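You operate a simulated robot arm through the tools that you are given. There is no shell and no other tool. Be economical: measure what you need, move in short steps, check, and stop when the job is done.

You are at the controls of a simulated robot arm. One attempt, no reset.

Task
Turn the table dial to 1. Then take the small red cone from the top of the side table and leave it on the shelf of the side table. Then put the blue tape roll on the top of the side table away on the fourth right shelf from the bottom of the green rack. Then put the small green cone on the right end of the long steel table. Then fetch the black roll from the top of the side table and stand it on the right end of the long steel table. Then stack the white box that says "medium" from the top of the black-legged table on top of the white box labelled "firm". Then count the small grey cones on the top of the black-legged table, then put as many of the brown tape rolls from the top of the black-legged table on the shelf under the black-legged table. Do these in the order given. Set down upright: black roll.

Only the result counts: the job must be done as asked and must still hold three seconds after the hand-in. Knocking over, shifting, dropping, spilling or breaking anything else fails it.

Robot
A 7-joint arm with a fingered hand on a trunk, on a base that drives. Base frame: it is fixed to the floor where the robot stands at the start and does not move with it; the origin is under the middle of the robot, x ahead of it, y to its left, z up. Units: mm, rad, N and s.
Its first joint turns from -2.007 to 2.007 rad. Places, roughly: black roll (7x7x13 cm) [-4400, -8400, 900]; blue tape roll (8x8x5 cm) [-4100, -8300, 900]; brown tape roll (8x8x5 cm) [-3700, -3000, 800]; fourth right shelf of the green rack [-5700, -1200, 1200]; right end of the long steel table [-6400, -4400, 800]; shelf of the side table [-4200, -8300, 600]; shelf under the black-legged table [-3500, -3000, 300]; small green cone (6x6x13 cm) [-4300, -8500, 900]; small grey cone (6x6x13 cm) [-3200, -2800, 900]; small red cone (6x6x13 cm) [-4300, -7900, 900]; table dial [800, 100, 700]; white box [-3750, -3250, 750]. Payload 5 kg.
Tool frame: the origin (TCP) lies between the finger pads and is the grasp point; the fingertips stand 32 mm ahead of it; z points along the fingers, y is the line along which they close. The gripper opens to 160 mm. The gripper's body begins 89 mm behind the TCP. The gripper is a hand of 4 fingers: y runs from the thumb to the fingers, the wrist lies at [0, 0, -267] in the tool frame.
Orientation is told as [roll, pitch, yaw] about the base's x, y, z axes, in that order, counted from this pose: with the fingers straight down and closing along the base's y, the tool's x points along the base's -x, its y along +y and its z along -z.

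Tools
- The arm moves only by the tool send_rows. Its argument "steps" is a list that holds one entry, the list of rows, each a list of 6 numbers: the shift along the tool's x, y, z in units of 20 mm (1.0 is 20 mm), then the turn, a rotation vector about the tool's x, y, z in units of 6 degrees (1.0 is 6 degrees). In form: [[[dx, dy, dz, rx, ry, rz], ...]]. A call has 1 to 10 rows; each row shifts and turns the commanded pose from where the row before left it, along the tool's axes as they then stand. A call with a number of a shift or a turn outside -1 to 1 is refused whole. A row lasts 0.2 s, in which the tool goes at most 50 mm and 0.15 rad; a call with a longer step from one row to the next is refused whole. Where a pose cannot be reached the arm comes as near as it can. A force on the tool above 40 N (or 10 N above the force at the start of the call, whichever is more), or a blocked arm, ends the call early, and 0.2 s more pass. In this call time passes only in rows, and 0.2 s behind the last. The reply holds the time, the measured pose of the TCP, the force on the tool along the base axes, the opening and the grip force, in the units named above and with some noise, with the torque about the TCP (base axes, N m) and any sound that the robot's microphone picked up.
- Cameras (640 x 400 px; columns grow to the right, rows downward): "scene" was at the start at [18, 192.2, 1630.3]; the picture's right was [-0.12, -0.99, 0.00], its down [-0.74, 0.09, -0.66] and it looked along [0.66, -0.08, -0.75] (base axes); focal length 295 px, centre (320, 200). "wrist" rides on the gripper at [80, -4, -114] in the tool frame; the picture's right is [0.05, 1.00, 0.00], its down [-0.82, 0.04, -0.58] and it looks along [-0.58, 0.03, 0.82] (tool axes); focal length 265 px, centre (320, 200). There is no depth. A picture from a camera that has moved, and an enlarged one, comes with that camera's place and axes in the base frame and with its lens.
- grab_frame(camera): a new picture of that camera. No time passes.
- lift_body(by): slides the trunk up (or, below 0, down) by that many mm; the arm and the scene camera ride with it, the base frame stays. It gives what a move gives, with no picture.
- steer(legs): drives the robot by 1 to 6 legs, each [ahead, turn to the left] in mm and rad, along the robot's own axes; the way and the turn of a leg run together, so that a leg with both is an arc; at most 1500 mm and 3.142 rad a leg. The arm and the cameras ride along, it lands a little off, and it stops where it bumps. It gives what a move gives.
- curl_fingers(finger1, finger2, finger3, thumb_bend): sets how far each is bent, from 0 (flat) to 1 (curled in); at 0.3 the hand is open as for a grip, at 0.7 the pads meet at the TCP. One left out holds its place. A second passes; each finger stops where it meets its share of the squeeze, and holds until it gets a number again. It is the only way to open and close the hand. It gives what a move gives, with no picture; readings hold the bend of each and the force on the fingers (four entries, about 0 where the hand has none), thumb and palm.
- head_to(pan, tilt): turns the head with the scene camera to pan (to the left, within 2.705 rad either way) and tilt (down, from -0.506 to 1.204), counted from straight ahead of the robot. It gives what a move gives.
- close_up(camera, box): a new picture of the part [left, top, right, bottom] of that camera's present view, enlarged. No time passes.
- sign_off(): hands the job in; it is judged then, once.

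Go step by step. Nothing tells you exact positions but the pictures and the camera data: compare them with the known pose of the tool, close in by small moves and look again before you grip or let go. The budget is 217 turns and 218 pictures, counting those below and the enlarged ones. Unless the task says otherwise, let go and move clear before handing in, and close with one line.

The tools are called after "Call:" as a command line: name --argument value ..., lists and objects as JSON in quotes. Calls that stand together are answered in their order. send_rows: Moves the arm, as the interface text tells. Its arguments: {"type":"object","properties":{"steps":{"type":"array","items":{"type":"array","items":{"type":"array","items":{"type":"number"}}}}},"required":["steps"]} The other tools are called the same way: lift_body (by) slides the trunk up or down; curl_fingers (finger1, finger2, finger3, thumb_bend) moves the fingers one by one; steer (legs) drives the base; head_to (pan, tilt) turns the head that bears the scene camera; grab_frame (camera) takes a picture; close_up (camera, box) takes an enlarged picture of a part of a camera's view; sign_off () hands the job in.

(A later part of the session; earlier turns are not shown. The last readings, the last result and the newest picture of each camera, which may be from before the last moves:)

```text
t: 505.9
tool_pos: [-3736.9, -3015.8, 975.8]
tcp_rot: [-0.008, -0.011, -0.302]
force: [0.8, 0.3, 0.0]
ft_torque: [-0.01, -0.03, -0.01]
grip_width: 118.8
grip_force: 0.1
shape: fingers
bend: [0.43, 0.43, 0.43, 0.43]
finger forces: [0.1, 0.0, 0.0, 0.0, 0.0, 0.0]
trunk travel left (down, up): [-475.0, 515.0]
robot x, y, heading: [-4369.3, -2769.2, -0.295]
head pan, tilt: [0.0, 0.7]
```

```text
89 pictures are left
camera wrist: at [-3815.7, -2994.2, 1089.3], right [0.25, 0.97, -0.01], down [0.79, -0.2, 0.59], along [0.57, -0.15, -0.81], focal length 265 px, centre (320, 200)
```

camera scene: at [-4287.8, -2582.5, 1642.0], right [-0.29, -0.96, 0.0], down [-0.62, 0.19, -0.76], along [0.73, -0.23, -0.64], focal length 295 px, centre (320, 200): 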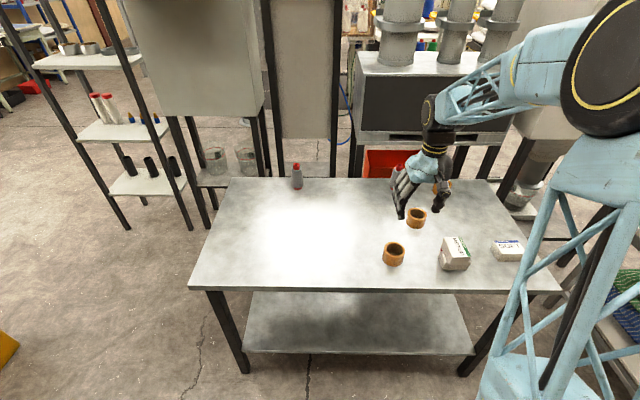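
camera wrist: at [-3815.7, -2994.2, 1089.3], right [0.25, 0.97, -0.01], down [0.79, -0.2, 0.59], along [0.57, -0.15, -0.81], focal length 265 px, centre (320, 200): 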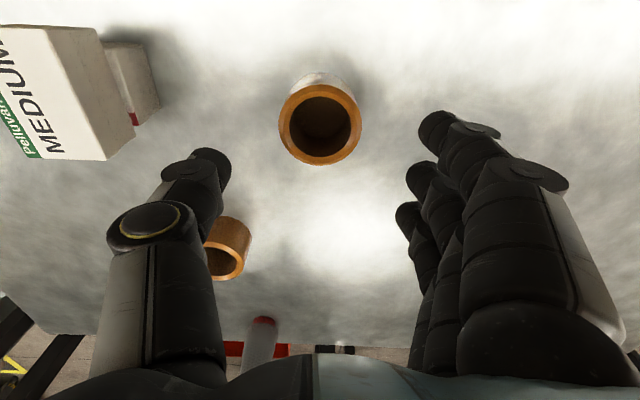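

Call:
send_rows --steps '[[[0, 0, 1, 0, 0, 0], [0, 0, 1, 0, 0, 0], [0, 0, 1, 0, 0, 0], [0, 0, 1, 0, 0, 0], [0, 0, 1, 0, 0, 0], [0, 0, 0.4, 0, 0, 0]]]'

Call:
curl_fingers --finger1 0.7 --finger2 0.7 --finger3 0.7 --thumb_bend 0.7

Call:
send_rows --steps '[[[0, 0, -0.5, 0, 0, 0], [0, 0, -1, 0, 0, 0]]]'

Call:
grab_frame --camera "wrist"

```text
t: 507.3
tool_pos: [-3734.5, -3017.9, 865.6]
tcp_rot: [-0.009, -0.012, -0.301]
force: [-0.6, -0.6, 0.3]
ft_torque: [0.02, 0.03, 0.0]
grip_width: 118.5
grip_force: 0.1
shape: fingers
bend: [0.43, 0.43, 0.43, 0.43]
finger forces: [0.0, 0.0, 0.0, 0.1, 0.1, 0.0]
trunk travel left (down, up): [-475.0, 515.0]
robot x, y, heading: [-4375.4, -2768.0, -0.3]
head pan, tilt: [0.0, 0.7]
```

```text
t: 508.3
tool_pos: [-3735.0, -3018.7, 865.6]
tcp_rot: [-0.01, -0.01, -0.302]
force: [-0.6, -0.4, -0.8]
ft_torque: [0.01, 0.03, 0.01]
grip_width: 67.6
grip_force: 28.0
shape: fingers
bend: [0.59, 0.53, 0.59, 0.6]
finger forces: [8.5, 10.0, 8.8, 0.0, 28.7, 0.0]
trunk travel left (down, up): [-475.0, 515.0]
robot x, y, heading: [-4372.2, -2770.9, -0.297]
head pan, tilt: [0.0, 0.7]
```

```text
t: 508.9
tool_pos: [-3736.8, -3020.4, 898.0]
tcp_rot: [-0.007, -0.012, -0.303]
force: [0.3, -0.4, 0.5]
ft_torque: [0.0, 0.02, 0.01]
grip_width: 67.5
grip_force: 28.5
shape: fingers
bend: [0.59, 0.53, 0.59, 0.6]
finger forces: [8.6, 10.0, 8.9, 0.0, 28.7, 0.1]
trunk travel left (down, up): [-475.0, 515.0]
robot x, y, heading: [-4371.0, -2767.9, -0.297]
head pan, tilt: [0.0, 0.7]
```

```text
88 pictures are left
camera wrist: at [-3816.5, -2998.2, 1011.6], right [0.25, 0.97, -0.01], down [0.79, -0.2, 0.59], along [0.57, -0.15, -0.81], focal length 265 px, centre (320, 200)
```

wrist: 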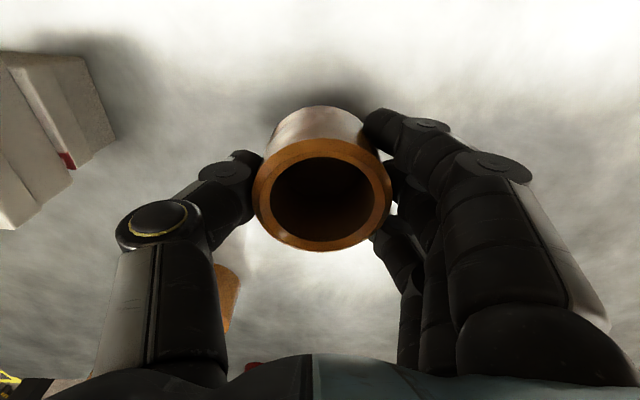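

Call:
send_rows --steps '[[[0, 0, -1, 0, 0, 0], [0, 0, -1, 0, 0, 0], [0, 0, -1, 0, 0, 0], [0, 0, -1, 0, 0, 0], [0, 0, -1, 0, 0, 0]]]'

Call:
steer --legs '[[-250, 0]]'

Call:
lift_body --by -440

Call:
head_to --pan 0 --tilt 0.55

Call:
grab_frame --camera "scene"

Call:
grab_frame --camera "wrist"

```text
t: 510.1
tool_pos: [-3736.6, -3016.2, 998.6]
tcp_rot: [-0.007, -0.009, -0.302]
force: [0.6, 0.5, -0.7]
ft_torque: [0.03, -0.01, 0.0]
grip_width: 67.3
grip_force: 28.5
shape: fingers
bend: [0.59, 0.53, 0.59, 0.6]
finger forces: [9.0, 10.2, 9.2, 0.0, 28.6, 0.0]
trunk travel left (down, up): [-475.0, 515.0]
robot x, y, heading: [-4374.4, -2769.0, -0.302]
head pan, tilt: [0.0, 0.7]
```

```text
t: 511.9
tool_pos: [-3971.9, -2943.7, 996.8]
tcp_rot: [-0.009, -0.011, -0.302]
force: [1.2, -1.1, -1.4]
ft_torque: [-0.04, -0.01, 0.03]
grip_width: 67.2
grip_force: 28.4
shape: fingers
bend: [0.59, 0.53, 0.59, 0.6]
finger forces: [8.9, 10.2, 9.3, 0.0, 28.7, 0.0]
trunk travel left (down, up): [-475.0, 515.0]
robot x, y, heading: [-4607.4, -2697.6, -0.302]
head pan, tilt: [0.0, 0.7]
```

```text
refused: -440 is not a number from -400 to 400
```

```text
t: 512.6
tool_pos: [-3973.0, -2944.9, 997.6]
tcp_rot: [-0.007, -0.01, -0.303]
force: [0.3, 0.5, -0.8]
ft_torque: [0.01, 0.03, 0.01]
grip_width: 67.2
grip_force: 28.9
shape: fingers
bend: [0.59, 0.53, 0.59, 0.6]
finger forces: [8.9, 10.3, 9.3, 0.1, 28.6, 0.1]
trunk travel left (down, up): [-475.0, 515.0]
robot x, y, heading: [-4604.8, -2696.9, -0.297]
head pan, tilt: [0.0, 0.55]
```

```text
87 pictures are left
camera scene: at [-4519.9, -2511.0, 1655.2], right [-0.3, -0.96, 0.0], down [-0.5, 0.15, -0.85], along [0.81, -0.25, -0.52], focal length 295 px, centre (320, 200)
```

scene: 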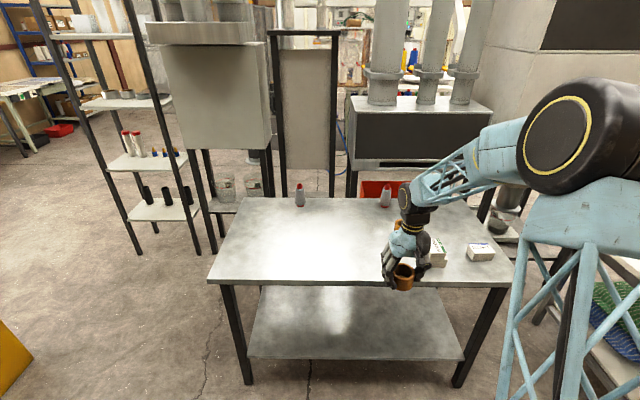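

```text
86 pictures are left
camera wrist: at [-4052.7, -2922.7, 1111.2], right [0.25, 0.97, -0.01], down [0.79, -0.2, 0.59], along [0.57, -0.15, -0.81], focal length 265 px, centre (320, 200)
```

wrist: 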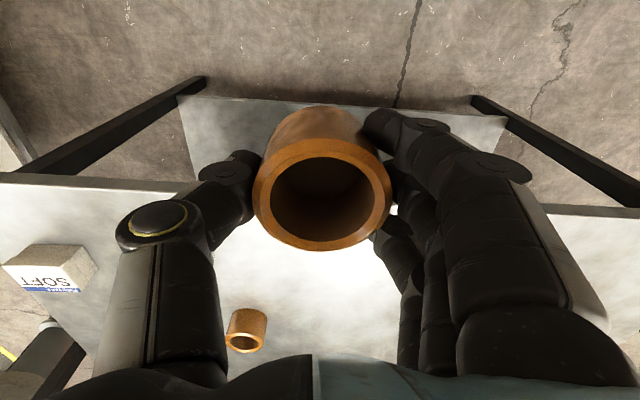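

Both grey cones are clearly seen: exactly two. I'll lower the trunk and lean the hand back to place the first roll on the lower shelf.

Call:
lift_body --by -400

Call:
send_rows --steps '[[[0, 0, 1, 0, -1, 0], [0, 0, 1, 0, -1, 0], [0, 0, 1, 0, -1, 0], [0, 0, 1, 0, -1, 0], [0, 0, 1, 0, -1, 0], [0.54, 0, 0.84, 0, -0.5, 0], [0.54, 0, 0.84, 0, 0, 0], [0.54, 0, 0.84, 0, 0, 0]]]'

Call:
head_to --pan -0.1 --tilt 0.7

Call:
grab_frame --camera "scene"

Call:
grab_frame --camera "wrist"

```text
t: 516.5
tool_pos: [-3973.4, -2943.7, 596.4]
tcp_rot: [-0.009, -0.009, -0.302]
force: [0.4, 0.9, -0.7]
ft_torque: [-0.01, 0.01, -0.02]
grip_width: 67.1
grip_force: 28.4
shape: fingers
bend: [0.59, 0.53, 0.59, 0.6]
finger forces: [8.9, 10.2, 9.2, 0.0, 28.5, 0.1]
trunk travel left (down, up): [-75.0, 915.0]
robot x, y, heading: [-4606.6, -2696.1, -0.298]
head pan, tilt: [0.0, 0.55]
```

```text
t: 518.2
tool_pos: [-3951.8, -2951.0, 441.9]
tcp_rot: [-0.01, -0.589, -0.296]
force: [0.2, 0.0, -0.6]
ft_torque: [-0.01, 0.01, 0.04]
grip_width: 67.0
grip_force: 29.7
shape: fingers
bend: [0.59, 0.53, 0.59, 0.6]
finger forces: [10.3, 10.3, 10.4, 0.0, 27.9, 0.0]
trunk travel left (down, up): [-75.0, 915.0]
robot x, y, heading: [-4606.9, -2697.0, -0.299]
head pan, tilt: [0.0, 0.55]
```

```text
t: 519.0
tool_pos: [-3952.3, -2950.8, 439.3]
tcp_rot: [-0.012, -0.587, -0.295]
force: [0.4, 0.3, -1.1]
ft_torque: [-0.01, -0.01, -0.01]
grip_width: 67.1
grip_force: 29.5
shape: fingers
bend: [0.59, 0.53, 0.59, 0.6]
finger forces: [10.3, 10.3, 10.4, 0.0, 27.9, 0.1]
trunk travel left (down, up): [-75.0, 915.0]
robot x, y, heading: [-4605.7, -2697.0, -0.299]
head pan, tilt: [-0.099, 0.7]
```

```text
85 pictures are left
camera scene: at [-4527.5, -2517.4, 1242.1], right [-0.39, -0.92, 0.0], down [-0.59, 0.25, -0.77], along [0.7, -0.3, -0.64], focal length 295 px, centre (320, 200)
```

scene: 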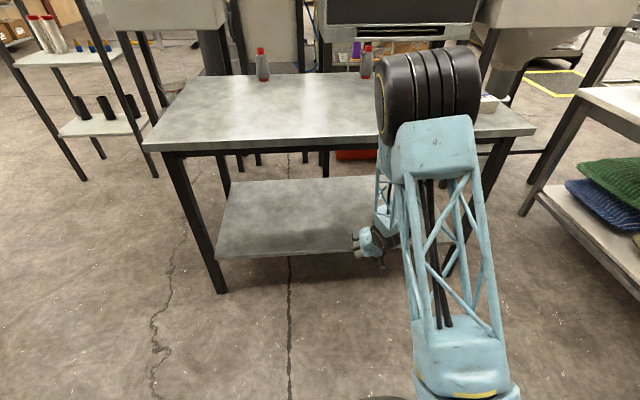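

```text
84 pictures are left
camera wrist: at [-4078.8, -2915.2, 492.2], right [0.26, 0.97, -0.04], down [0.36, -0.06, 0.93], along [0.9, -0.25, -0.36], focal length 265 px, centre (320, 200)
```

wrist: 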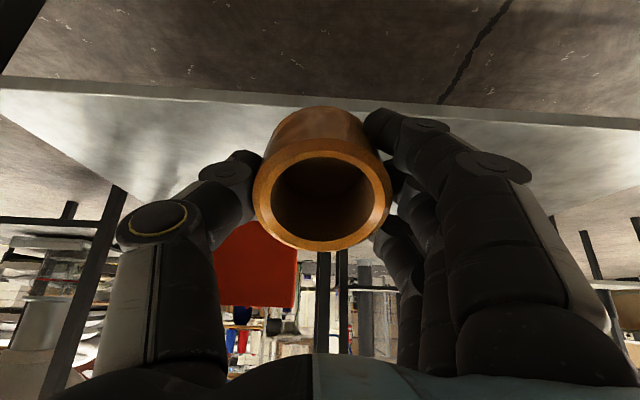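

Call:
send_rows --steps '[[[0.54, 0, 0.84, 0, 0, 0], [0.54, 0, 0.84, 0, 0, 0], [0.54, 0, 0.84, 0, 0, 0], [0.54, 0, 0.84, 0, 0, 0], [-0.84, 0, 0.54, 0, 0, 0], [-0.84, 0, 0.54, 0, 0, 0], [-0.84, 0, 0.54, 0, 0, 0], [-0.84, 0, 0.54, 0, 0, 0], [-0.84, 0, 0.54, 0, 0, 0]]]'

Call:
grab_frame --camera "wrist"

Call:
grab_frame --camera "scene"

```text
t: 521.0
tool_pos: [-3857.5, -2982.6, 362.6]
tcp_rot: [-0.01, -0.585, -0.297]
force: [0.1, 0.0, -0.8]
ft_torque: [0.02, 0.07, 0.03]
grip_width: 66.7
grip_force: 30.3
shape: fingers
bend: [0.59, 0.53, 0.59, 0.6]
finger forces: [10.7, 10.4, 10.6, 0.1, 27.9, 0.0]
trunk travel left (down, up): [-75.0, 915.0]
robot x, y, heading: [-4606.7, -2694.9, -0.305]
head pan, tilt: [-0.099, 0.7]
```

```text
83 pictures are left
camera wrist: at [-3983.5, -2947.8, 413.8], right [0.26, 0.97, -0.04], down [0.36, -0.06, 0.93], along [0.9, -0.25, -0.36], focal length 265 px, centre (320, 200)
```

wrist: 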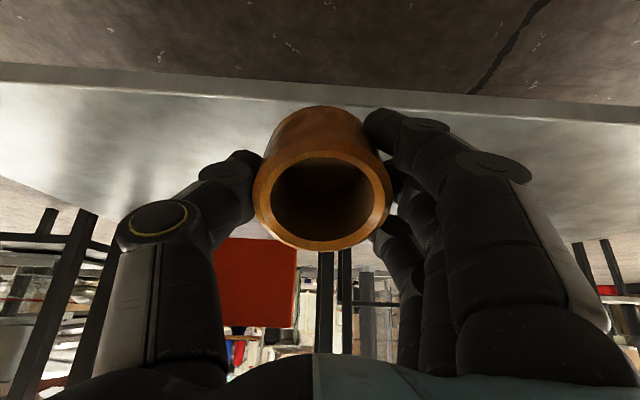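

```text
82 pictures are left
camera scene: at [-4527.6, -2517.3, 1242.1], right [-0.39, -0.92, 0.0], down [-0.59, 0.25, -0.76], along [0.7, -0.3, -0.64], focal length 295 px, centre (320, 200)
```

scene: 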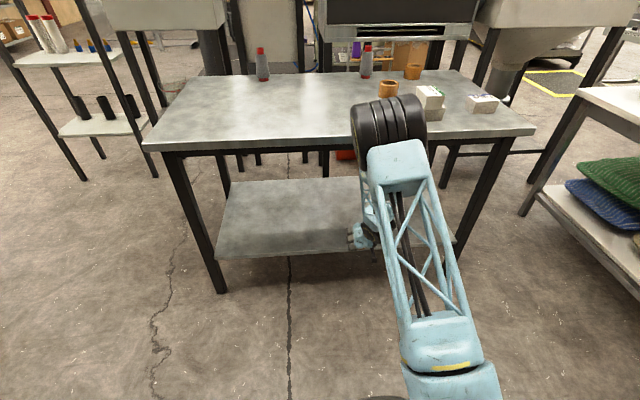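

Call:
send_rows --steps '[[[-0.84, 0, 0.54, 0, 0, 0], [-0.84, 0, 0.54, 0, 0, 0], [-0.84, 0, 0.54, 0, 0, 0], [-0.84, 0, 0.54, 0, 0, 0], [-0.84, 0, 0.54, 0, 0, 0], [0.27, 0, 0.42, 0, 0, 0]]]'

Call:
send_rows --steps '[[[0.1, 0, 0.17, 0, 0, 0], [0.1, 0, 0.17, 0, 0, 0], [0.08, 0, 0.13, 0, 0, 0], [0.06, 0, 0.1, 0, 0, 0], [0.06, 0, 0.1, 0, 0, 0], [0.06, 0, 0.1, 0, 0, 0], [0.06, 0, 0.1, 0, 0, 0], [0.06, 0, 0.1, 0, 0, 0], [0.06, 0, 0.1, 0, 0, 0], [0.06, 0, 0.1, 0, 0, 0]]]'

Call:
grab_frame --camera "wrist"

```text
t: 522.4
tool_pos: [-3761.8, -3013.2, 355.0]
tcp_rot: [-0.011, -0.587, -0.298]
force: [1.2, 1.0, -0.7]
ft_torque: [0.05, 0.02, 0.0]
grip_width: 66.4
grip_force: 30.6
shape: fingers
bend: [0.59, 0.53, 0.59, 0.6]
finger forces: [11.0, 10.5, 10.9, 0.0, 27.9, 0.0]
trunk travel left (down, up): [-75.0, 915.0]
robot x, y, heading: [-4606.4, -2694.5, -0.299]
head pan, tilt: [-0.099, 0.7]
```

```text
t: 524.5
tool_pos: [-3758.7, -3012.4, 327.6]
tcp_rot: [-0.009, -0.586, -0.296]
force: [-0.4, -0.6, -1.5]
ft_torque: [-0.03, 0.02, 0.02]
grip_width: 67.0
grip_force: 30.0
shape: fingers
bend: [0.59, 0.53, 0.59, 0.6]
finger forces: [11.0, 10.5, 10.9, 0.0, 27.9, 0.0]
trunk travel left (down, up): [-75.0, 915.0]
robot x, y, heading: [-4607.2, -2692.3, -0.304]
head pan, tilt: [-0.099, 0.7]
```

```text
81 pictures are left
camera wrist: at [-3885.7, -2977.0, 378.2], right [0.26, 0.97, -0.04], down [0.36, -0.06, 0.93], along [0.9, -0.25, -0.36], focal length 265 px, centre (320, 200)
```

wrist: 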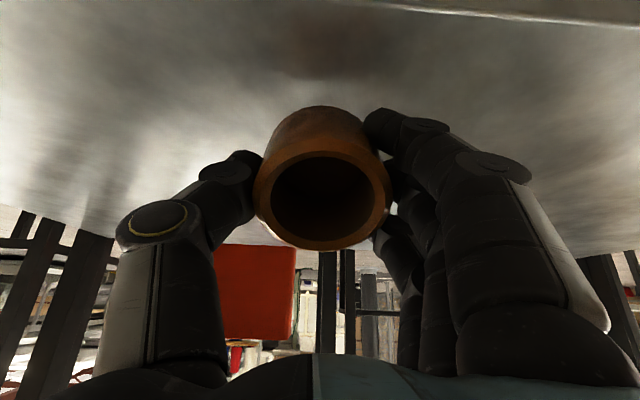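

Call:
send_rows --steps '[[[0.06, 0, 0.1, 0, 0, 0], [0.06, 0, 0.1, 0, 0, 0], [0.06, 0, 0.1, 0, 0, 0], [0.06, 0, 0.1, 0, 0, 0], [0.06, 0, 0.1, 0, 0, 0], [0.06, 0, 0.1, 0, 0, 0], [0.06, 0, 0.1, 0, 0, 0], [0.06, 0, 0.1, 0, 0, 0], [0.06, 0, 0.1, 0, 0, 0], [0.06, 0, 0.1, 0, 0, 0]]]'

```text
t: 526.6
tool_pos: [-3755.0, -3012.0, 312.5]
tcp_rot: [-0.004, -0.599, -0.298]
force: [-2.1, 1.7, 23.1]
ft_torque: [0.69, 0.16, 0.06]
grip_width: 62.4
grip_force: 40.9
shape: fingers
bend: [0.66, 0.54, 0.59, 0.62]
finger forces: [34.5, 8.5, 11.6, 0.0, 27.3, 0.1]
trunk travel left (down, up): [-75.0, 915.0]
robot x, y, heading: [-4610.9, -2694.3, -0.298]
head pan, tilt: [-0.099, 0.7]
stopped in row 10: the force on the tool passed its limit at 50 N (the readings are from after the stop); the commanded pose is now the measured one
```

Call:
send_rows --steps '[[[-0.08, 0, -0.13, 0, 0, 0]]]'

Call:
curl_fingers --finger1 0.52 --finger2 0.48 --finger3 0.52 --thumb_bend 0.53

Call:
grab_frame --camera "wrist"

```text
t: 527.0
tool_pos: [-3756.1, -3012.4, 314.5]
tcp_rot: [-0.005, -0.594, -0.296]
force: [4.4, 0.6, 14.9]
ft_torque: [0.49, -0.15, -0.09]
grip_width: 62.6
grip_force: 35.3
shape: fingers
bend: [0.64, 0.54, 0.59, 0.62]
finger forces: [24.8, 9.0, 12.5, 0.0, 25.5, 0.1]
trunk travel left (down, up): [-75.0, 915.0]
robot x, y, heading: [-4611.2, -2697.1, -0.295]
head pan, tilt: [-0.099, 0.7]
```

```text
t: 528.0
tool_pos: [-3755.4, -3013.5, 313.9]
tcp_rot: [-0.007, -0.593, -0.296]
force: [2.3, -5.5, 17.1]
ft_torque: [0.24, -0.15, -0.1]
grip_width: 67.2
grip_force: 9.2
shape: fingers
bend: [0.64, 0.48, 0.52, 0.53]
finger forces: [17.1, 0.1, 0.0, 0.1, 0.4, 0.0]
trunk travel left (down, up): [-75.0, 915.0]
robot x, y, heading: [-4608.5, -2693.3, -0.299]
head pan, tilt: [-0.099, 0.7]
```

```text
80 pictures are left
camera wrist: at [-3882.7, -2978.2, 364.0], right [0.25, 0.97, -0.03], down [0.35, -0.06, 0.93], along [0.9, -0.25, -0.35], focal length 265 px, centre (320, 200)
```

wrist: 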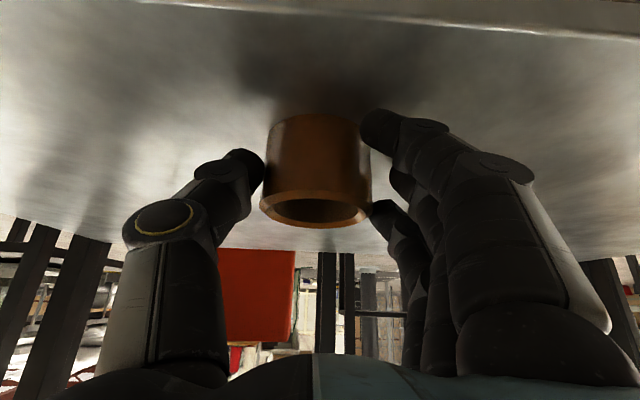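

The roll is flat on the shelf. I'll lift off slightly, open more and back out.

Call:
send_rows --steps '[[[-0.15, 0, -0.3, 0, 0, 0], [-0.2, 0, -0.3, 0, 0, 0]]]'

Call:
curl_fingers --finger1 0.45 --finger2 0.45 --finger3 0.46 --thumb_bend 0.47

Call:
send_rows --steps '[[[0, 0, -0.6, 0, 0, 0], [0, 0, -1, 0, 0, 0], [0.3, 0, -1, 0, 0, 0], [0.5, 0, -0.8, 0, 0, 0], [0.84, 0, -0.54, 0, 0, 0], [0.84, 0, -0.54, 0, 0, 0], [0.84, 0, -0.54, 0, 0, 0], [0.84, 0, -0.54, 0, 0, 0], [0.84, 0, -0.54, 0, 0, 0], [0.84, 0, -0.54, 0, 0, 0]]]'

Call:
send_rows --steps '[[[0.84, 0, -0.54, 0, 0, 0], [0.84, 0, -0.54, 0, 0, 0], [0.84, 0, -0.54, 0, 0, 0], [0, 0, -0.5, 0, 1, 0], [0, 0, -0.5, 0, 1, 0], [0, 0, -0.5, 0, 1, 0], [0, 0, -0.5, 0, 1, 0], [0, 0, -0.5, 0, 1, 0], [0, 0, -0.5, 0, 0.6, 0]]]'

Call:
grab_frame --camera "scene"

```text
t: 528.6
tool_pos: [-3758.1, -3011.9, 324.8]
tcp_rot: [-0.005, -0.592, -0.297]
force: [-0.4, 1.0, 0.1]
ft_torque: [-0.02, -0.01, 0.01]
grip_width: 81.4
grip_force: 0.1
shape: fingers
bend: [0.52, 0.48, 0.52, 0.53]
finger forces: [0.0, 0.0, 0.0, 0.0, 0.1, 0.0]
trunk travel left (down, up): [-75.0, 915.0]
robot x, y, heading: [-4608.7, -2697.0, -0.301]
head pan, tilt: [-0.099, 0.7]
```

```text
t: 529.6
tool_pos: [-3758.2, -3012.8, 326.6]
tcp_rot: [-0.006, -0.591, -0.297]
force: [-0.1, -0.1, -0.2]
ft_torque: [-0.03, -0.01, 0.01]
grip_width: 106.4
grip_force: 0.1
shape: fingers
bend: [0.45, 0.45, 0.46, 0.47]
finger forces: [0.0, 0.1, 0.0, 0.0, 0.0, 0.1]
trunk travel left (down, up): [-75.0, 915.0]
robot x, y, heading: [-4606.6, -2694.4, -0.305]
head pan, tilt: [-0.099, 0.7]
```

```text
t: 531.8
tool_pos: [-3919.4, -2961.1, 371.7]
tcp_rot: [-0.006, -0.592, -0.296]
force: [0.3, 0.3, -0.4]
ft_torque: [0.03, 0.03, -0.05]
grip_width: 106.3
grip_force: 0.1
shape: fingers
bend: [0.45, 0.45, 0.46, 0.47]
finger forces: [0.0, 0.0, 0.0, 0.0, 0.1, 0.0]
trunk travel left (down, up): [-75.0, 915.0]
robot x, y, heading: [-4609.3, -2697.2, -0.302]
head pan, tilt: [-0.099, 0.7]
```

```text
t: 533.8
tool_pos: [-3994.5, -2936.2, 427.1]
tcp_rot: [-0.005, -0.006, -0.299]
force: [0.7, 0.3, 0.8]
ft_torque: [-0.05, 0.03, 0.04]
grip_width: 106.9
grip_force: 0.0
shape: fingers
bend: [0.45, 0.45, 0.46, 0.47]
finger forces: [0.1, 0.1, 0.1, 0.0, 0.0, 0.1]
trunk travel left (down, up): [-75.0, 915.0]
robot x, y, heading: [-4609.8, -2695.1, -0.297]
head pan, tilt: [-0.099, 0.7]
```

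```text
79 pictures are left
camera scene: at [-4527.6, -2516.6, 1242.0], right [-0.39, -0.92, 0.0], down [-0.59, 0.25, -0.76], along [0.71, -0.3, -0.64], focal length 295 px, centre (320, 200)
```

scene: 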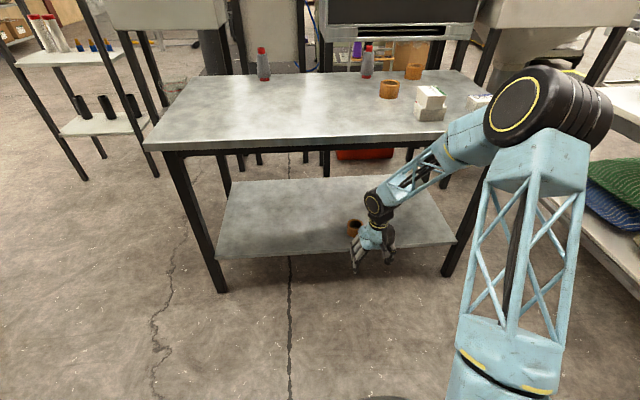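

First roll is on the shelf. I'll raise up and go for the second roll at about (-3606, -3183).

Call:
lift_body --by 400

Call:
send_rows --steps '[[[0, 0, -1, 0, 0, 0], [0, 0, -1, 0, 0, 0], [0, 0, -1, 0, 0, 0], [0, 0, -1, 0, 0, 0], [0, 0, -1, 0, 0, 0], [0, 0, -1, 0, 0, 0], [0, 0, -1, 0, 0, 0], [0, 0, -1, 0, 0, 0], [0, 0, -1, 0, 0, 0], [0, 0, -1, 0, 0, 0]]]'

Call:
steer --legs '[[250, 0]]'

Call:
grab_frame --camera "wrist"

```text
t: 537.6
tool_pos: [-3995.8, -2938.2, 826.8]
tcp_rot: [-0.005, -0.004, -0.301]
force: [0.1, -0.1, -0.4]
ft_torque: [0.02, -0.01, -0.01]
grip_width: 107.1
grip_force: 0.1
shape: fingers
bend: [0.45, 0.45, 0.46, 0.47]
finger forces: [0.0, 0.0, 0.1, 0.0, 0.1, 0.1]
trunk travel left (down, up): [-475.0, 515.0]
robot x, y, heading: [-4607.7, -2697.0, -0.297]
head pan, tilt: [-0.099, 0.7]
```

```text
t: 539.8
tool_pos: [-3995.6, -2935.5, 1028.1]
tcp_rot: [-0.006, -0.005, -0.3]
force: [0.5, 1.2, -0.3]
ft_torque: [-0.01, 0.0, 0.02]
grip_width: 107.1
grip_force: 0.1
shape: fingers
bend: [0.45, 0.45, 0.46, 0.47]
finger forces: [0.1, 0.1, 0.0, 0.0, 0.1, 0.0]
trunk travel left (down, up): [-475.0, 515.0]
robot x, y, heading: [-4608.2, -2696.0, -0.294]
head pan, tilt: [-0.099, 0.7]
```

```text
t: 541.6
tool_pos: [-3756.9, -3005.4, 1027.2]
tcp_rot: [-0.005, -0.004, -0.296]
force: [0.2, -0.1, 1.2]
ft_torque: [-0.01, 0.03, 0.0]
grip_width: 107.0
grip_force: 0.0
shape: fingers
bend: [0.45, 0.45, 0.46, 0.47]
finger forces: [0.0, 0.1, 0.0, 0.1, 0.2, 0.1]
trunk travel left (down, up): [-475.0, 515.0]
robot x, y, heading: [-4369.5, -2765.5, -0.298]
head pan, tilt: [-0.099, 0.7]
```

```text
78 pictures are left
camera wrist: at [-3836.7, -2985.8, 1141.2], right [0.24, 0.97, -0.01], down [0.79, -0.19, 0.58], along [0.56, -0.15, -0.81], focal length 265 px, centre (320, 200)
```

wrist: 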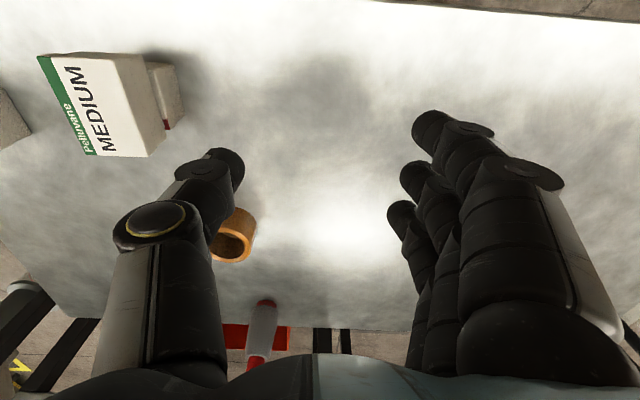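

Call:
send_rows --steps '[[[-0.97, -0.63, 0, 0, 0, 0], [-0.97, -0.63, 0, 0, 0, 0], [-0.97, -0.63, 0, 0, 0, 0], [-0.97, -0.63, 0, 0, 0, 0], [-0.97, -0.63, 0, 0, 0, 0], [-0.97, -0.63, 0, 0, 0, 0], [-0.97, -0.63, 0, 0, 0, 0], [-0.97, -0.63, 0, 0, 0, 0], [-0.97, -0.63, 0, 0, 0, 0], [-0.97, -0.63, 0, 0, 0, 0]]]'

Call:
curl_fingers --finger1 0.43 --finger2 0.43 --finger3 0.43 --thumb_bend 0.43

Call:
grab_frame --camera "wrist"

```text
t: 543.8
tool_pos: [-3608.8, -3185.1, 1028.4]
tcp_rot: [-0.005, -0.005, -0.296]
force: [0.1, 0.1, 0.2]
ft_torque: [-0.03, 0.0, -0.05]
grip_width: 107.4
grip_force: 0.1
shape: fingers
bend: [0.45, 0.45, 0.46, 0.47]
finger forces: [0.1, 0.1, 0.1, 0.0, 0.0, 0.0]
trunk travel left (down, up): [-475.0, 515.0]
robot x, y, heading: [-4372.9, -2769.0, -0.296]
head pan, tilt: [-0.099, 0.7]
```

```text
t: 544.8
tool_pos: [-3608.1, -3184.5, 1029.4]
tcp_rot: [-0.005, -0.005, -0.296]
force: [-0.4, 0.3, -0.1]
ft_torque: [-0.01, 0.02, 0.01]
grip_width: 118.5
grip_force: 0.2
shape: fingers
bend: [0.43, 0.43, 0.43, 0.43]
finger forces: [0.0, 0.0, 0.1, 0.0, 0.0, 0.0]
trunk travel left (down, up): [-475.0, 515.0]
robot x, y, heading: [-4374.2, -2766.4, -0.296]
head pan, tilt: [-0.099, 0.7]
```

```text
77 pictures are left
camera wrist: at [-3688.0, -3163.4, 1142.8], right [0.24, 0.97, -0.01], down [0.79, -0.19, 0.58], along [0.56, -0.15, -0.81], focal length 265 px, centre (320, 200)
```

wrist: 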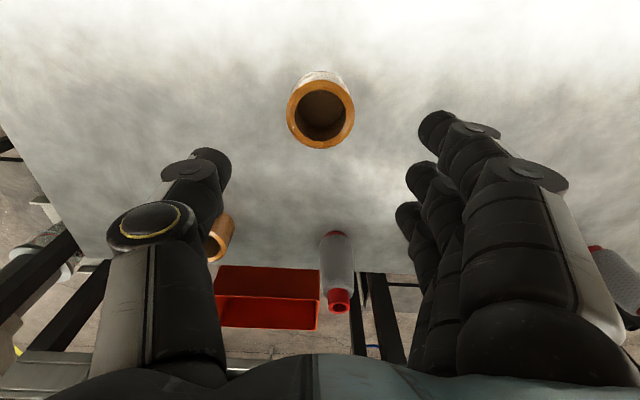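

Call:
send_rows --steps '[[[-0.4, 0, 1, 0, 0, 0], [0, 0, 1, 0, 0, 0], [0, 0, 1, 0, 0, 0], [0, 0, 1, 0, 0, 0], [0, 0, 1, 0, 0, 0], [0, 0, 1, 0, 0, 0]]]'

Call:
grab_frame --camera "wrist"

```text
t: 546.2
tool_pos: [-3600.5, -3185.4, 908.4]
tcp_rot: [-0.006, -0.006, -0.297]
force: [-0.2, -0.2, -0.6]
ft_torque: [0.02, 0.0, 0.04]
grip_width: 118.5
grip_force: 0.1
shape: fingers
bend: [0.43, 0.43, 0.43, 0.43]
finger forces: [0.0, 0.0, 0.0, 0.1, 0.0, 0.0]
trunk travel left (down, up): [-475.0, 515.0]
robot x, y, heading: [-4370.3, -2767.2, -0.298]
head pan, tilt: [-0.099, 0.7]
```

```text
76 pictures are left
camera wrist: at [-3679.8, -3164.6, 1023.1], right [0.24, 0.97, -0.01], down [0.79, -0.19, 0.58], along [0.56, -0.15, -0.81], focal length 265 px, centre (320, 200)
```

wrist: 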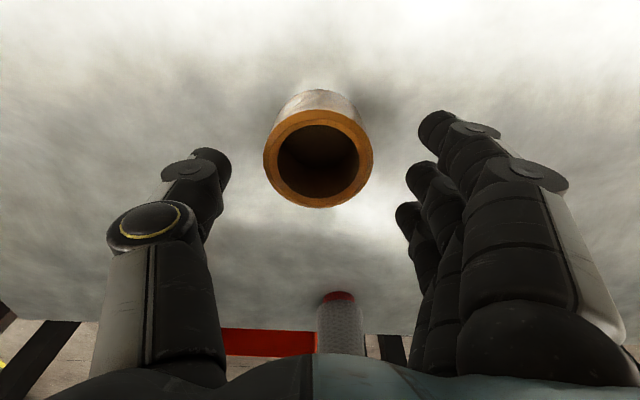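

Call:
send_rows --steps '[[[0, 0, 1, 0, 0, 0], [0, 0, 0.7, 0, 0, 0], [0, 0, 0.4, 0, 0, 0]]]'

Call:
curl_fingers --finger1 0.7 --finger2 0.7 --finger3 0.7 --thumb_bend 0.7

Call:
send_rows --steps '[[[0, 0, -0.5, 0, 0, 0], [0, 0, -1, 0, 0, 0], [0, 0, -1, 0, 0, 0], [0, 0, -1, 0, 0, 0], [0, 0, -1, 0, 0, 0], [0, 0, -1, 0, 0, 0], [0, 0, -1, 0, 0, 0], [0, 0, -1, 0, 0, 0]]]'

Call:
grab_frame --camera "wrist"

```text
t: 547.0
tool_pos: [-3599.7, -3184.3, 867.9]
tcp_rot: [-0.006, -0.006, -0.297]
force: [0.2, 0.0, 0.8]
ft_torque: [-0.01, 0.0, -0.02]
grip_width: 118.7
grip_force: 0.1
shape: fingers
bend: [0.43, 0.43, 0.43, 0.43]
finger forces: [0.1, 0.0, 0.0, 0.0, 0.0, 0.1]
trunk travel left (down, up): [-475.0, 515.0]
robot x, y, heading: [-4372.9, -2766.8, -0.298]
head pan, tilt: [-0.099, 0.7]
```

```text
t: 548.0
tool_pos: [-3600.5, -3184.5, 866.4]
tcp_rot: [-0.005, -0.006, -0.297]
force: [0.2, -0.2, 0.4]
ft_torque: [0.01, -0.02, 0.03]
grip_width: 65.9
grip_force: 28.2
shape: fingers
bend: [0.6, 0.53, 0.59, 0.6]
finger forces: [8.4, 10.0, 9.0, 0.1, 28.6, 0.0]
trunk travel left (down, up): [-475.0, 515.0]
robot x, y, heading: [-4369.0, -2766.9, -0.292]
head pan, tilt: [-0.099, 0.7]
```

```text
t: 549.8
tool_pos: [-3601.4, -3186.2, 1016.6]
tcp_rot: [-0.005, -0.004, -0.297]
force: [-0.6, 0.8, -0.9]
ft_torque: [-0.03, 0.0, 0.02]
grip_width: 66.2
grip_force: 28.1
shape: fingers
bend: [0.6, 0.53, 0.59, 0.6]
finger forces: [8.7, 10.1, 9.4, 0.0, 28.3, 0.0]
trunk travel left (down, up): [-475.0, 515.0]
robot x, y, heading: [-4369.5, -2766.5, -0.298]
head pan, tilt: [-0.099, 0.7]
```

```text
75 pictures are left
camera wrist: at [-3681.5, -3164.5, 1130.2], right [0.24, 0.97, -0.01], down [0.79, -0.19, 0.58], along [0.56, -0.15, -0.81], focal length 265 px, centre (320, 200)
```

wrist: 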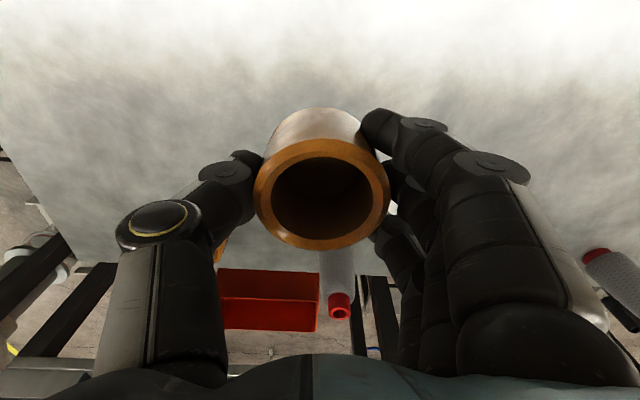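

Call:
send_rows --steps '[[[0.6, 0.975, 0, 0, 0, 0], [0.6, 0.975, 0, 0, 0, 0], [0.6, 0.975, 0, 0, 0, 0], [0.6, 0.975, 0, 0, 0, 0], [0.6, 0.975, 0, 0, 0, 0], [0.6, 0.975, 0, 0, 0, 0], [0.6, 0.975, 0, 0, 0, 0], [0.6, 0.975, 0, 0, 0, 0], [0.6, 0.975, 0, 0, 0, 0], [0.6, 0.975, 0, 0, 0, 0]]]'

Call:
send_rows --steps '[[[0.6, 0.975, 0, 0, 0, 0], [0.6, 0.975, 0, 0, 0, 0], [0.6, 0.975, 0, 0, 0, 0], [0.6, 0.975, 0, 0, 0, 0], [0.6, 0.975, 0, 0, 0, 0]]]'

Call:
steer --legs '[[-250, 0]]'

Call:
lift_body --by -400

Call:
grab_frame --camera "scene"

```text
t: 552.0
tool_pos: [-3660.7, -2962.6, 1017.7]
tcp_rot: [-0.005, -0.007, -0.297]
force: [-0.9, 0.1, -0.6]
ft_torque: [0.0, 0.01, 0.04]
grip_width: 65.8
grip_force: 29.0
shape: fingers
bend: [0.6, 0.53, 0.59, 0.6]
finger forces: [9.0, 10.3, 9.9, 0.0, 28.5, 0.0]
trunk travel left (down, up): [-475.0, 515.0]
robot x, y, heading: [-4372.7, -2767.9, -0.295]
head pan, tilt: [-0.099, 0.7]
```

```text
t: 553.2
tool_pos: [-3690.3, -2851.9, 1017.5]
tcp_rot: [-0.003, -0.006, -0.298]
force: [-0.1, 0.0, -0.8]
ft_torque: [0.01, 0.0, -0.01]
grip_width: 65.7
grip_force: 28.7
shape: fingers
bend: [0.6, 0.53, 0.59, 0.6]
finger forces: [9.3, 10.3, 9.8, 0.0, 28.3, 0.0]
trunk travel left (down, up): [-475.0, 515.0]
robot x, y, heading: [-4370.3, -2765.1, -0.296]
head pan, tilt: [-0.099, 0.7]
```

```text
t: 555.0
tool_pos: [-3931.1, -2785.4, 1016.5]
tcp_rot: [-0.005, -0.005, -0.307]
force: [0.4, -1.0, 0.0]
ft_torque: [0.0, 0.03, 0.01]
grip_width: 65.4
grip_force: 28.6
shape: fingers
bend: [0.6, 0.53, 0.59, 0.6]
finger forces: [9.3, 10.4, 9.8, 0.0, 28.3, 0.0]
trunk travel left (down, up): [-475.0, 515.0]
robot x, y, heading: [-4612.9, -2693.1, -0.308]
head pan, tilt: [-0.099, 0.7]
```

```text
t: 558.9
tool_pos: [-3930.9, -2785.0, 615.9]
tcp_rot: [-0.006, -0.005, -0.309]
force: [-0.7, 0.2, 0.2]
ft_torque: [-0.01, -0.03, 0.01]
grip_width: 65.6
grip_force: 29.0
shape: fingers
bend: [0.6, 0.53, 0.59, 0.6]
finger forces: [9.2, 10.4, 9.9, 0.0, 28.3, 0.1]
trunk travel left (down, up): [-75.0, 915.0]
robot x, y, heading: [-4612.4, -2692.5, -0.305]
head pan, tilt: [-0.099, 0.7]
```

```text
74 pictures are left
camera scene: at [-4529.8, -2515.9, 1242.1], right [-0.39, -0.92, 0.0], down [-0.59, 0.25, -0.76], along [0.7, -0.3, -0.64], focal length 295 px, centre (320, 200)
```

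scene: 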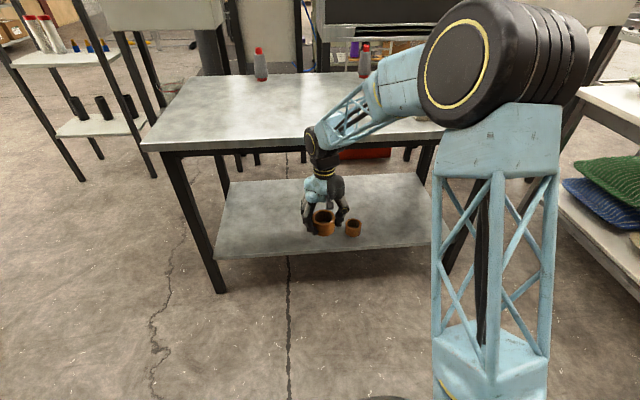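

Call:
send_rows --steps '[[[0, 0, 1, 0, -1, 0], [0, 0, 1, 0, -1, 0], [0, 0, 1, 0, -1, 0], [0, 0, 1, 0, -1, 0], [0, 0, 1, 0, -1, 0], [0.54, 0, 0.84, 0, -0.5, 0], [0.54, 0, 0.84, 0, 0, 0], [0.54, 0, 0.84, 0, 0, 0], [0.54, 0, 0.84, 0, 0, 0], [0.54, 0, 0.84, 0, 0, 0]]]'

Call:
send_rows --steps '[[[0.54, 0, 0.84, 0, 0, 0], [0.54, 0, 0.84, 0, 0, 0], [0.54, 0, 0.84, 0, 0, 0], [-0.84, 0, 0.54, 0, 0, 0], [-0.84, 0, 0.54, 0, 0, 0], [-0.84, 0, 0.54, 0, 0, 0], [-0.84, 0, 0.54, 0, 0, 0], [-0.84, 0, 0.54, 0, 0, 0]]]'

Call:
grab_frame --camera "wrist"

```text
t: 561.1
tool_pos: [-3910.7, -2791.0, 420.1]
tcp_rot: [-0.007, -0.582, -0.304]
force: [0.1, 0.1, -1.4]
ft_torque: [0.01, 0.02, 0.02]
grip_width: 65.1
grip_force: 29.9
shape: fingers
bend: [0.6, 0.53, 0.59, 0.6]
finger forces: [11.1, 9.8, 11.0, 0.0, 28.1, 0.1]
trunk travel left (down, up): [-75.0, 915.0]
robot x, y, heading: [-4613.7, -2689.8, -0.301]
head pan, tilt: [-0.099, 0.7]
```

```text
t: 562.9
tool_pos: [-3816.2, -2824.2, 360.4]
tcp_rot: [-0.007, -0.581, -0.304]
force: [1.0, 0.0, -1.4]
ft_torque: [-0.01, 0.01, 0.01]
grip_width: 65.1
grip_force: 30.0
shape: fingers
bend: [0.6, 0.53, 0.59, 0.6]
finger forces: [11.3, 9.9, 11.2, 0.0, 27.9, 0.0]
trunk travel left (down, up): [-75.0, 915.0]
robot x, y, heading: [-4612.4, -2692.1, -0.308]
head pan, tilt: [-0.099, 0.7]
```

```text
73 pictures are left
camera wrist: at [-3942.0, -2788.3, 412.5], right [0.26, 0.96, -0.03], down [0.36, -0.07, 0.93], along [0.9, -0.25, -0.37], focal length 265 px, centre (320, 200)
```

wrist: 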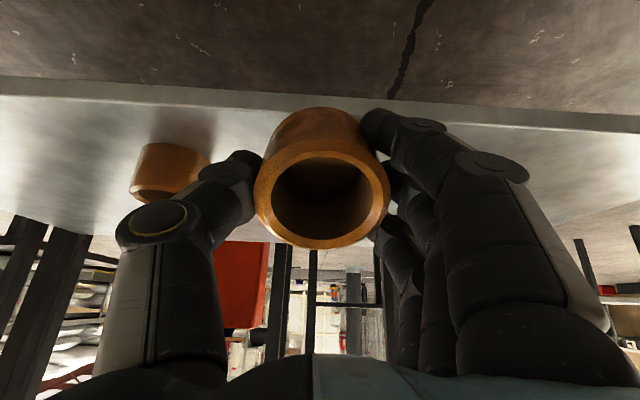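

Call:
send_rows --steps '[[[-0.84, 0, 0.54, 0, 0, 0], [-0.84, 0, 0.54, 0, 0, 0], [-0.84, 0, 0.54, 0, 0, 0], [-0.84, 0, 0.54, 0, 0, 0], [-0.84, 0, 0.54, 0, 0, 0], [-0.2, 0, 1, 0, 0, 0]]]'

Call:
send_rows --steps '[[[0.1, 0, 0.17, 0, 0, 0], [0.1, 0, 0.17, 0, 0, 0], [0.08, 0, 0.13, 0, 0, 0], [0.06, 0, 0.1, 0, 0, 0], [0.06, 0, 0.1, 0, 0, 0], [0.06, 0, 0.1, 0, 0, 0], [0.06, 0, 0.1, 0, 0, 0], [0.06, 0, 0.1, 0, 0, 0], [0.06, 0, 0.1, 0, 0, 0], [0.06, 0, 0.1, 0, 0, 0]]]'

Call:
grab_frame --camera "wrist"

```text
t: 564.3
tool_pos: [-3708.1, -2856.4, 348.1]
tcp_rot: [-0.007, -0.58, -0.303]
force: [0.6, 0.4, -0.6]
ft_torque: [0.02, -0.02, 0.03]
grip_width: 65.2
grip_force: 29.3
shape: fingers
bend: [0.6, 0.53, 0.59, 0.6]
finger forces: [11.4, 9.9, 11.4, 0.0, 27.9, 0.0]
trunk travel left (down, up): [-75.0, 915.0]
robot x, y, heading: [-4613.9, -2692.7, -0.302]
head pan, tilt: [-0.099, 0.7]
```

```text
t: 566.5
tool_pos: [-3704.3, -2858.1, 320.1]
tcp_rot: [-0.005, -0.583, -0.303]
force: [0.2, 0.1, 3.1]
ft_torque: [0.02, -0.01, 0.02]
grip_width: 65.2
grip_force: 30.8
shape: fingers
bend: [0.6, 0.53, 0.59, 0.6]
finger forces: [11.6, 9.8, 11.5, 0.0, 28.1, 0.0]
trunk travel left (down, up): [-75.0, 915.0]
robot x, y, heading: [-4612.1, -2692.4, -0.308]
head pan, tilt: [-0.099, 0.7]
```

```text
72 pictures are left
camera wrist: at [-3830.6, -2822.2, 371.7], right [0.26, 0.96, -0.03], down [0.36, -0.06, 0.93], along [0.9, -0.25, -0.36], focal length 265 px, centre (320, 200)
```

wrist: 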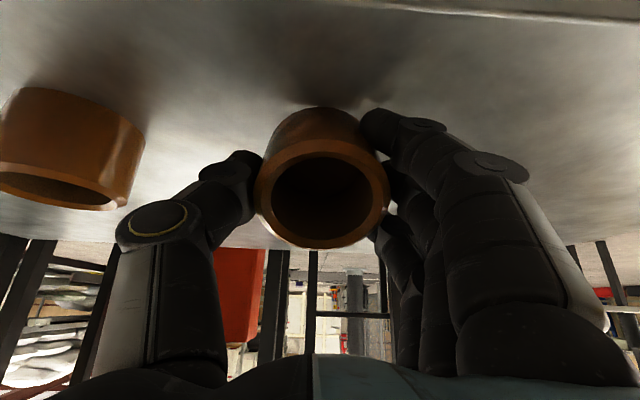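

Call:
send_rows --steps '[[[0.06, 0, 0.1, 0, 0, 0], [0.06, 0, 0.1, 0, 0, 0]]]'

Call:
curl_fingers --finger1 0.52 --finger2 0.48 --finger3 0.52 --thumb_bend 0.53

Call:
grab_frame --camera "wrist"

```text
t: 567.1
tool_pos: [-3703.7, -2858.6, 319.2]
tcp_rot: [-0.005, -0.587, -0.304]
force: [1.5, -0.3, 19.6]
ft_torque: [0.01, 0.04, -0.02]
grip_width: 64.6
grip_force: 33.1
shape: fingers
bend: [0.62, 0.53, 0.59, 0.61]
finger forces: [12.0, 10.1, 13.3, 0.0, 29.5, 0.1]
trunk travel left (down, up): [-75.0, 915.0]
robot x, y, heading: [-4610.6, -2696.0, -0.307]
head pan, tilt: [-0.099, 0.7]
```

```text
t: 568.1
tool_pos: [-3705.5, -2858.1, 315.6]
tcp_rot: [-0.007, -0.582, -0.304]
force: [-2.9, -1.9, 8.7]
ft_torque: [0.28, 0.13, 0.08]
grip_width: 75.0
grip_force: 4.4
shape: fingers
bend: [0.56, 0.48, 0.52, 0.53]
finger forces: [9.0, 0.0, 0.1, 0.1, 0.1, 0.0]
trunk travel left (down, up): [-75.0, 915.0]
robot x, y, heading: [-4612.5, -2693.4, -0.3]
head pan, tilt: [-0.099, 0.7]
```

```text
71 pictures are left
camera wrist: at [-3831.1, -2822.7, 367.2], right [0.26, 0.96, -0.03], down [0.36, -0.06, 0.93], along [0.9, -0.25, -0.37], focal length 265 px, centre (320, 200)
```

wrist: 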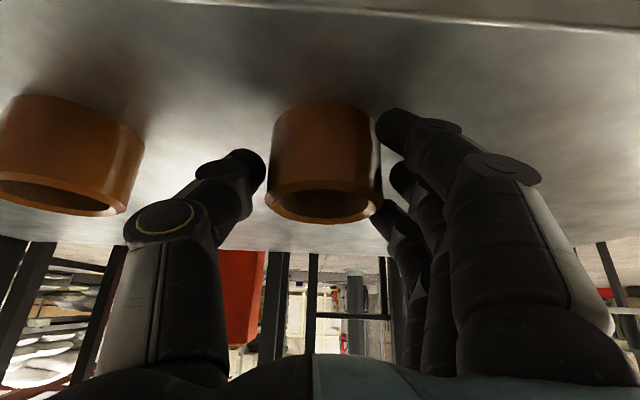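

Second roll lies flat on the shelf. I'll withdraw.

Call:
send_rows --steps '[[[-0.15, 0, -0.3, 0, 0, 0], [-0.2, 0, -0.3, 0, 0, 0]]]'

Call:
curl_fingers --finger1 0.45 --finger2 0.45 --finger3 0.46 --thumb_bend 0.48

Call:
send_rows --steps '[[[0, 0, -0.6, 0, 0, 0], [0, 0, -1, 0, 0, 0], [0.3, 0, -1, 0, 0, 0], [0.5, 0, -0.8, 0, 0, 0], [0.84, 0, -0.54, 0, 0, 0], [0.84, 0, -0.54, 0, 0, 0], [0.84, 0, -0.54, 0, 0, 0], [0.84, 0, -0.54, 0, 0, 0], [0.84, 0, -0.54, 0, 0, 0], [0.84, 0, -0.54, 0, 0, 0]]]'

Call:
send_rows --steps '[[[0.84, 0, -0.54, 0, 0, 0], [0.84, 0, -0.54, 0, 0, 0], [0.84, 0, -0.54, 0, 0, 0], [0.84, 0, -0.54, 0, 0, 0], [0, 0, -0.5, 0, 1, 0], [0, 0, -0.5, 0, 1, 0], [0, 0, -0.5, 0, 1, 0], [0, 0, -0.5, 0, 1, 0], [0, 0, -0.5, 0, 1, 0], [0, 0, -0.5, 0, 0.6, 0]]]'

Call:
steer --legs '[[-200, 0]]'

Call:
grab_frame --camera "scene"

```text
t: 568.7
tool_pos: [-3706.2, -2857.1, 330.3]
tcp_rot: [-0.006, -0.582, -0.302]
force: [-0.1, -0.8, -0.5]
ft_torque: [-0.01, -0.03, 0.01]
grip_width: 80.5
grip_force: 0.3
shape: fingers
bend: [0.52, 0.48, 0.52, 0.53]
finger forces: [0.0, 0.0, 0.1, 0.0, 0.0, 0.1]
trunk travel left (down, up): [-75.0, 915.0]
robot x, y, heading: [-4609.1, -2698.3, -0.304]
head pan, tilt: [-0.099, 0.7]
```

```text
t: 569.7
tool_pos: [-3707.2, -2857.8, 329.5]
tcp_rot: [-0.007, -0.58, -0.304]
force: [-0.2, 0.7, -0.5]
ft_torque: [-0.02, -0.01, 0.02]
grip_width: 104.4
grip_force: 0.0
shape: fingers
bend: [0.45, 0.45, 0.46, 0.48]
finger forces: [0.0, 0.1, 0.0, 0.0, 0.1, 0.1]
trunk travel left (down, up): [-75.0, 915.0]
robot x, y, heading: [-4611.8, -2693.1, -0.303]
head pan, tilt: [-0.099, 0.7]
```

```text
t: 571.9
tool_pos: [-3866.6, -2806.2, 378.0]
tcp_rot: [-0.008, -0.582, -0.304]
force: [0.2, -0.6, 0.0]
ft_torque: [0.0, -0.02, -0.01]
grip_width: 104.4
grip_force: 0.1
shape: fingers
bend: [0.45, 0.45, 0.46, 0.48]
finger forces: [0.0, 0.1, 0.1, 0.0, 0.0, 0.0]
trunk travel left (down, up): [-75.0, 915.0]
robot x, y, heading: [-4611.6, -2696.1, -0.307]
head pan, tilt: [-0.099, 0.7]
```

```text
t: 574.1
tool_pos: [-3961.4, -2774.6, 432.3]
tcp_rot: [-0.006, 0.005, -0.304]
force: [0.5, -0.5, 0.5]
ft_torque: [-0.04, 0.01, 0.01]
grip_width: 104.8
grip_force: 0.1
shape: fingers
bend: [0.45, 0.45, 0.46, 0.48]
finger forces: [0.0, 0.0, 0.0, 0.0, 0.0, 0.0]
trunk travel left (down, up): [-75.0, 915.0]
robot x, y, heading: [-4610.6, -2692.0, -0.308]
head pan, tilt: [-0.099, 0.7]
```

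```text
t: 575.7
tool_pos: [-4152.4, -2714.0, 431.5]
tcp_rot: [-0.005, 0.005, -0.302]
force: [-0.6, 0.4, 0.5]
ft_torque: [0.01, 0.0, 0.0]
grip_width: 105.1
grip_force: 0.2
shape: fingers
bend: [0.45, 0.45, 0.46, 0.48]
finger forces: [0.1, 0.0, 0.1, 0.0, 0.0, 0.0]
trunk travel left (down, up): [-75.0, 915.0]
robot x, y, heading: [-4807.6, -2631.9, -0.299]
head pan, tilt: [-0.099, 0.7]
```

```text
70 pictures are left
camera scene: at [-4721.0, -2455.8, 1242.0], right [-0.39, -0.92, 0.0], down [-0.59, 0.25, -0.76], along [0.7, -0.3, -0.64], focal length 295 px, centre (320, 200)
```

scene: 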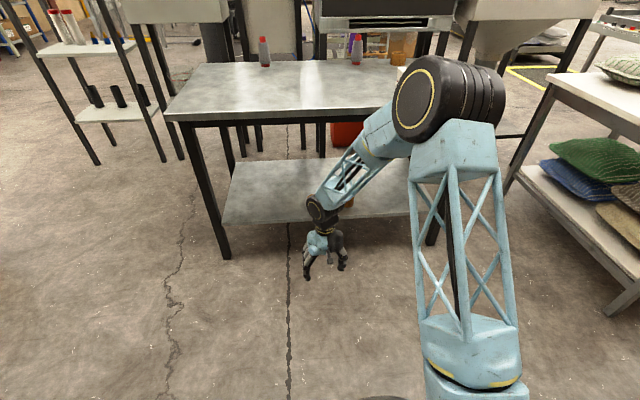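

Call:
lift_body --by 400

Call:
grab_frame --camera "scene"

Call:
grab_frame --camera "wrist"

```text
t: 579.5
tool_pos: [-4151.8, -2714.1, 831.1]
tcp_rot: [-0.007, 0.004, -0.302]
force: [0.4, 0.1, -0.8]
ft_torque: [0.0, -0.01, 0.02]
grip_width: 104.9
grip_force: 0.0
shape: fingers
bend: [0.45, 0.45, 0.46, 0.48]
finger forces: [0.0, 0.0, 0.0, 0.1, 0.1, 0.0]
trunk travel left (down, up): [-475.0, 515.0]
robot x, y, heading: [-4798.8, -2634.7, -0.3]
head pan, tilt: [-0.099, 0.7]
```

```text
69 pictures are left
camera scene: at [-4721.0, -2455.8, 1642.0], right [-0.39, -0.92, 0.0], down [-0.59, 0.25, -0.76], along [0.7, -0.3, -0.64], focal length 295 px, centre (320, 200)
```

scene: 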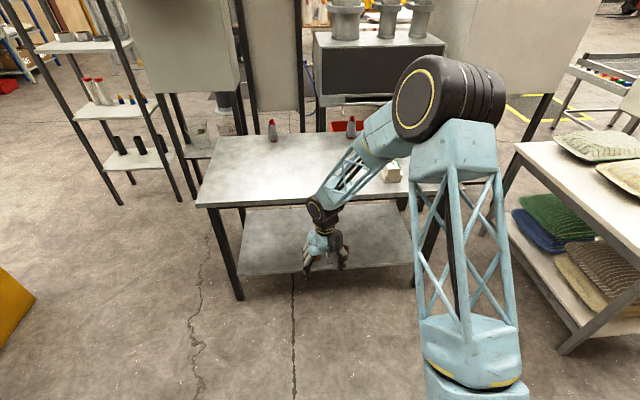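

```text
68 pictures are left
camera wrist: at [-4230.2, -2692.8, 946.3], right [0.25, 0.97, -0.01], down [0.79, -0.2, 0.57], along [0.55, -0.15, -0.82], focal length 265 px, centre (320, 200)
```

wrist: 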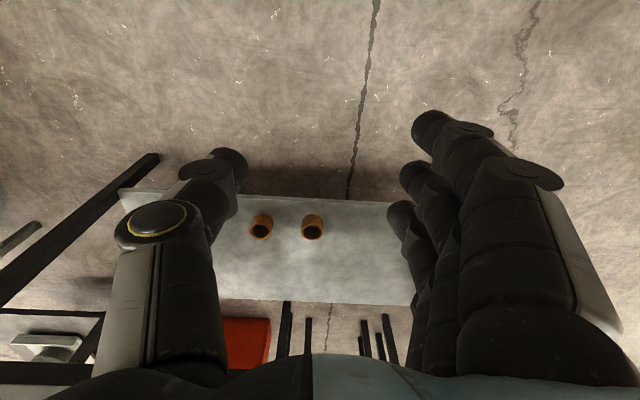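

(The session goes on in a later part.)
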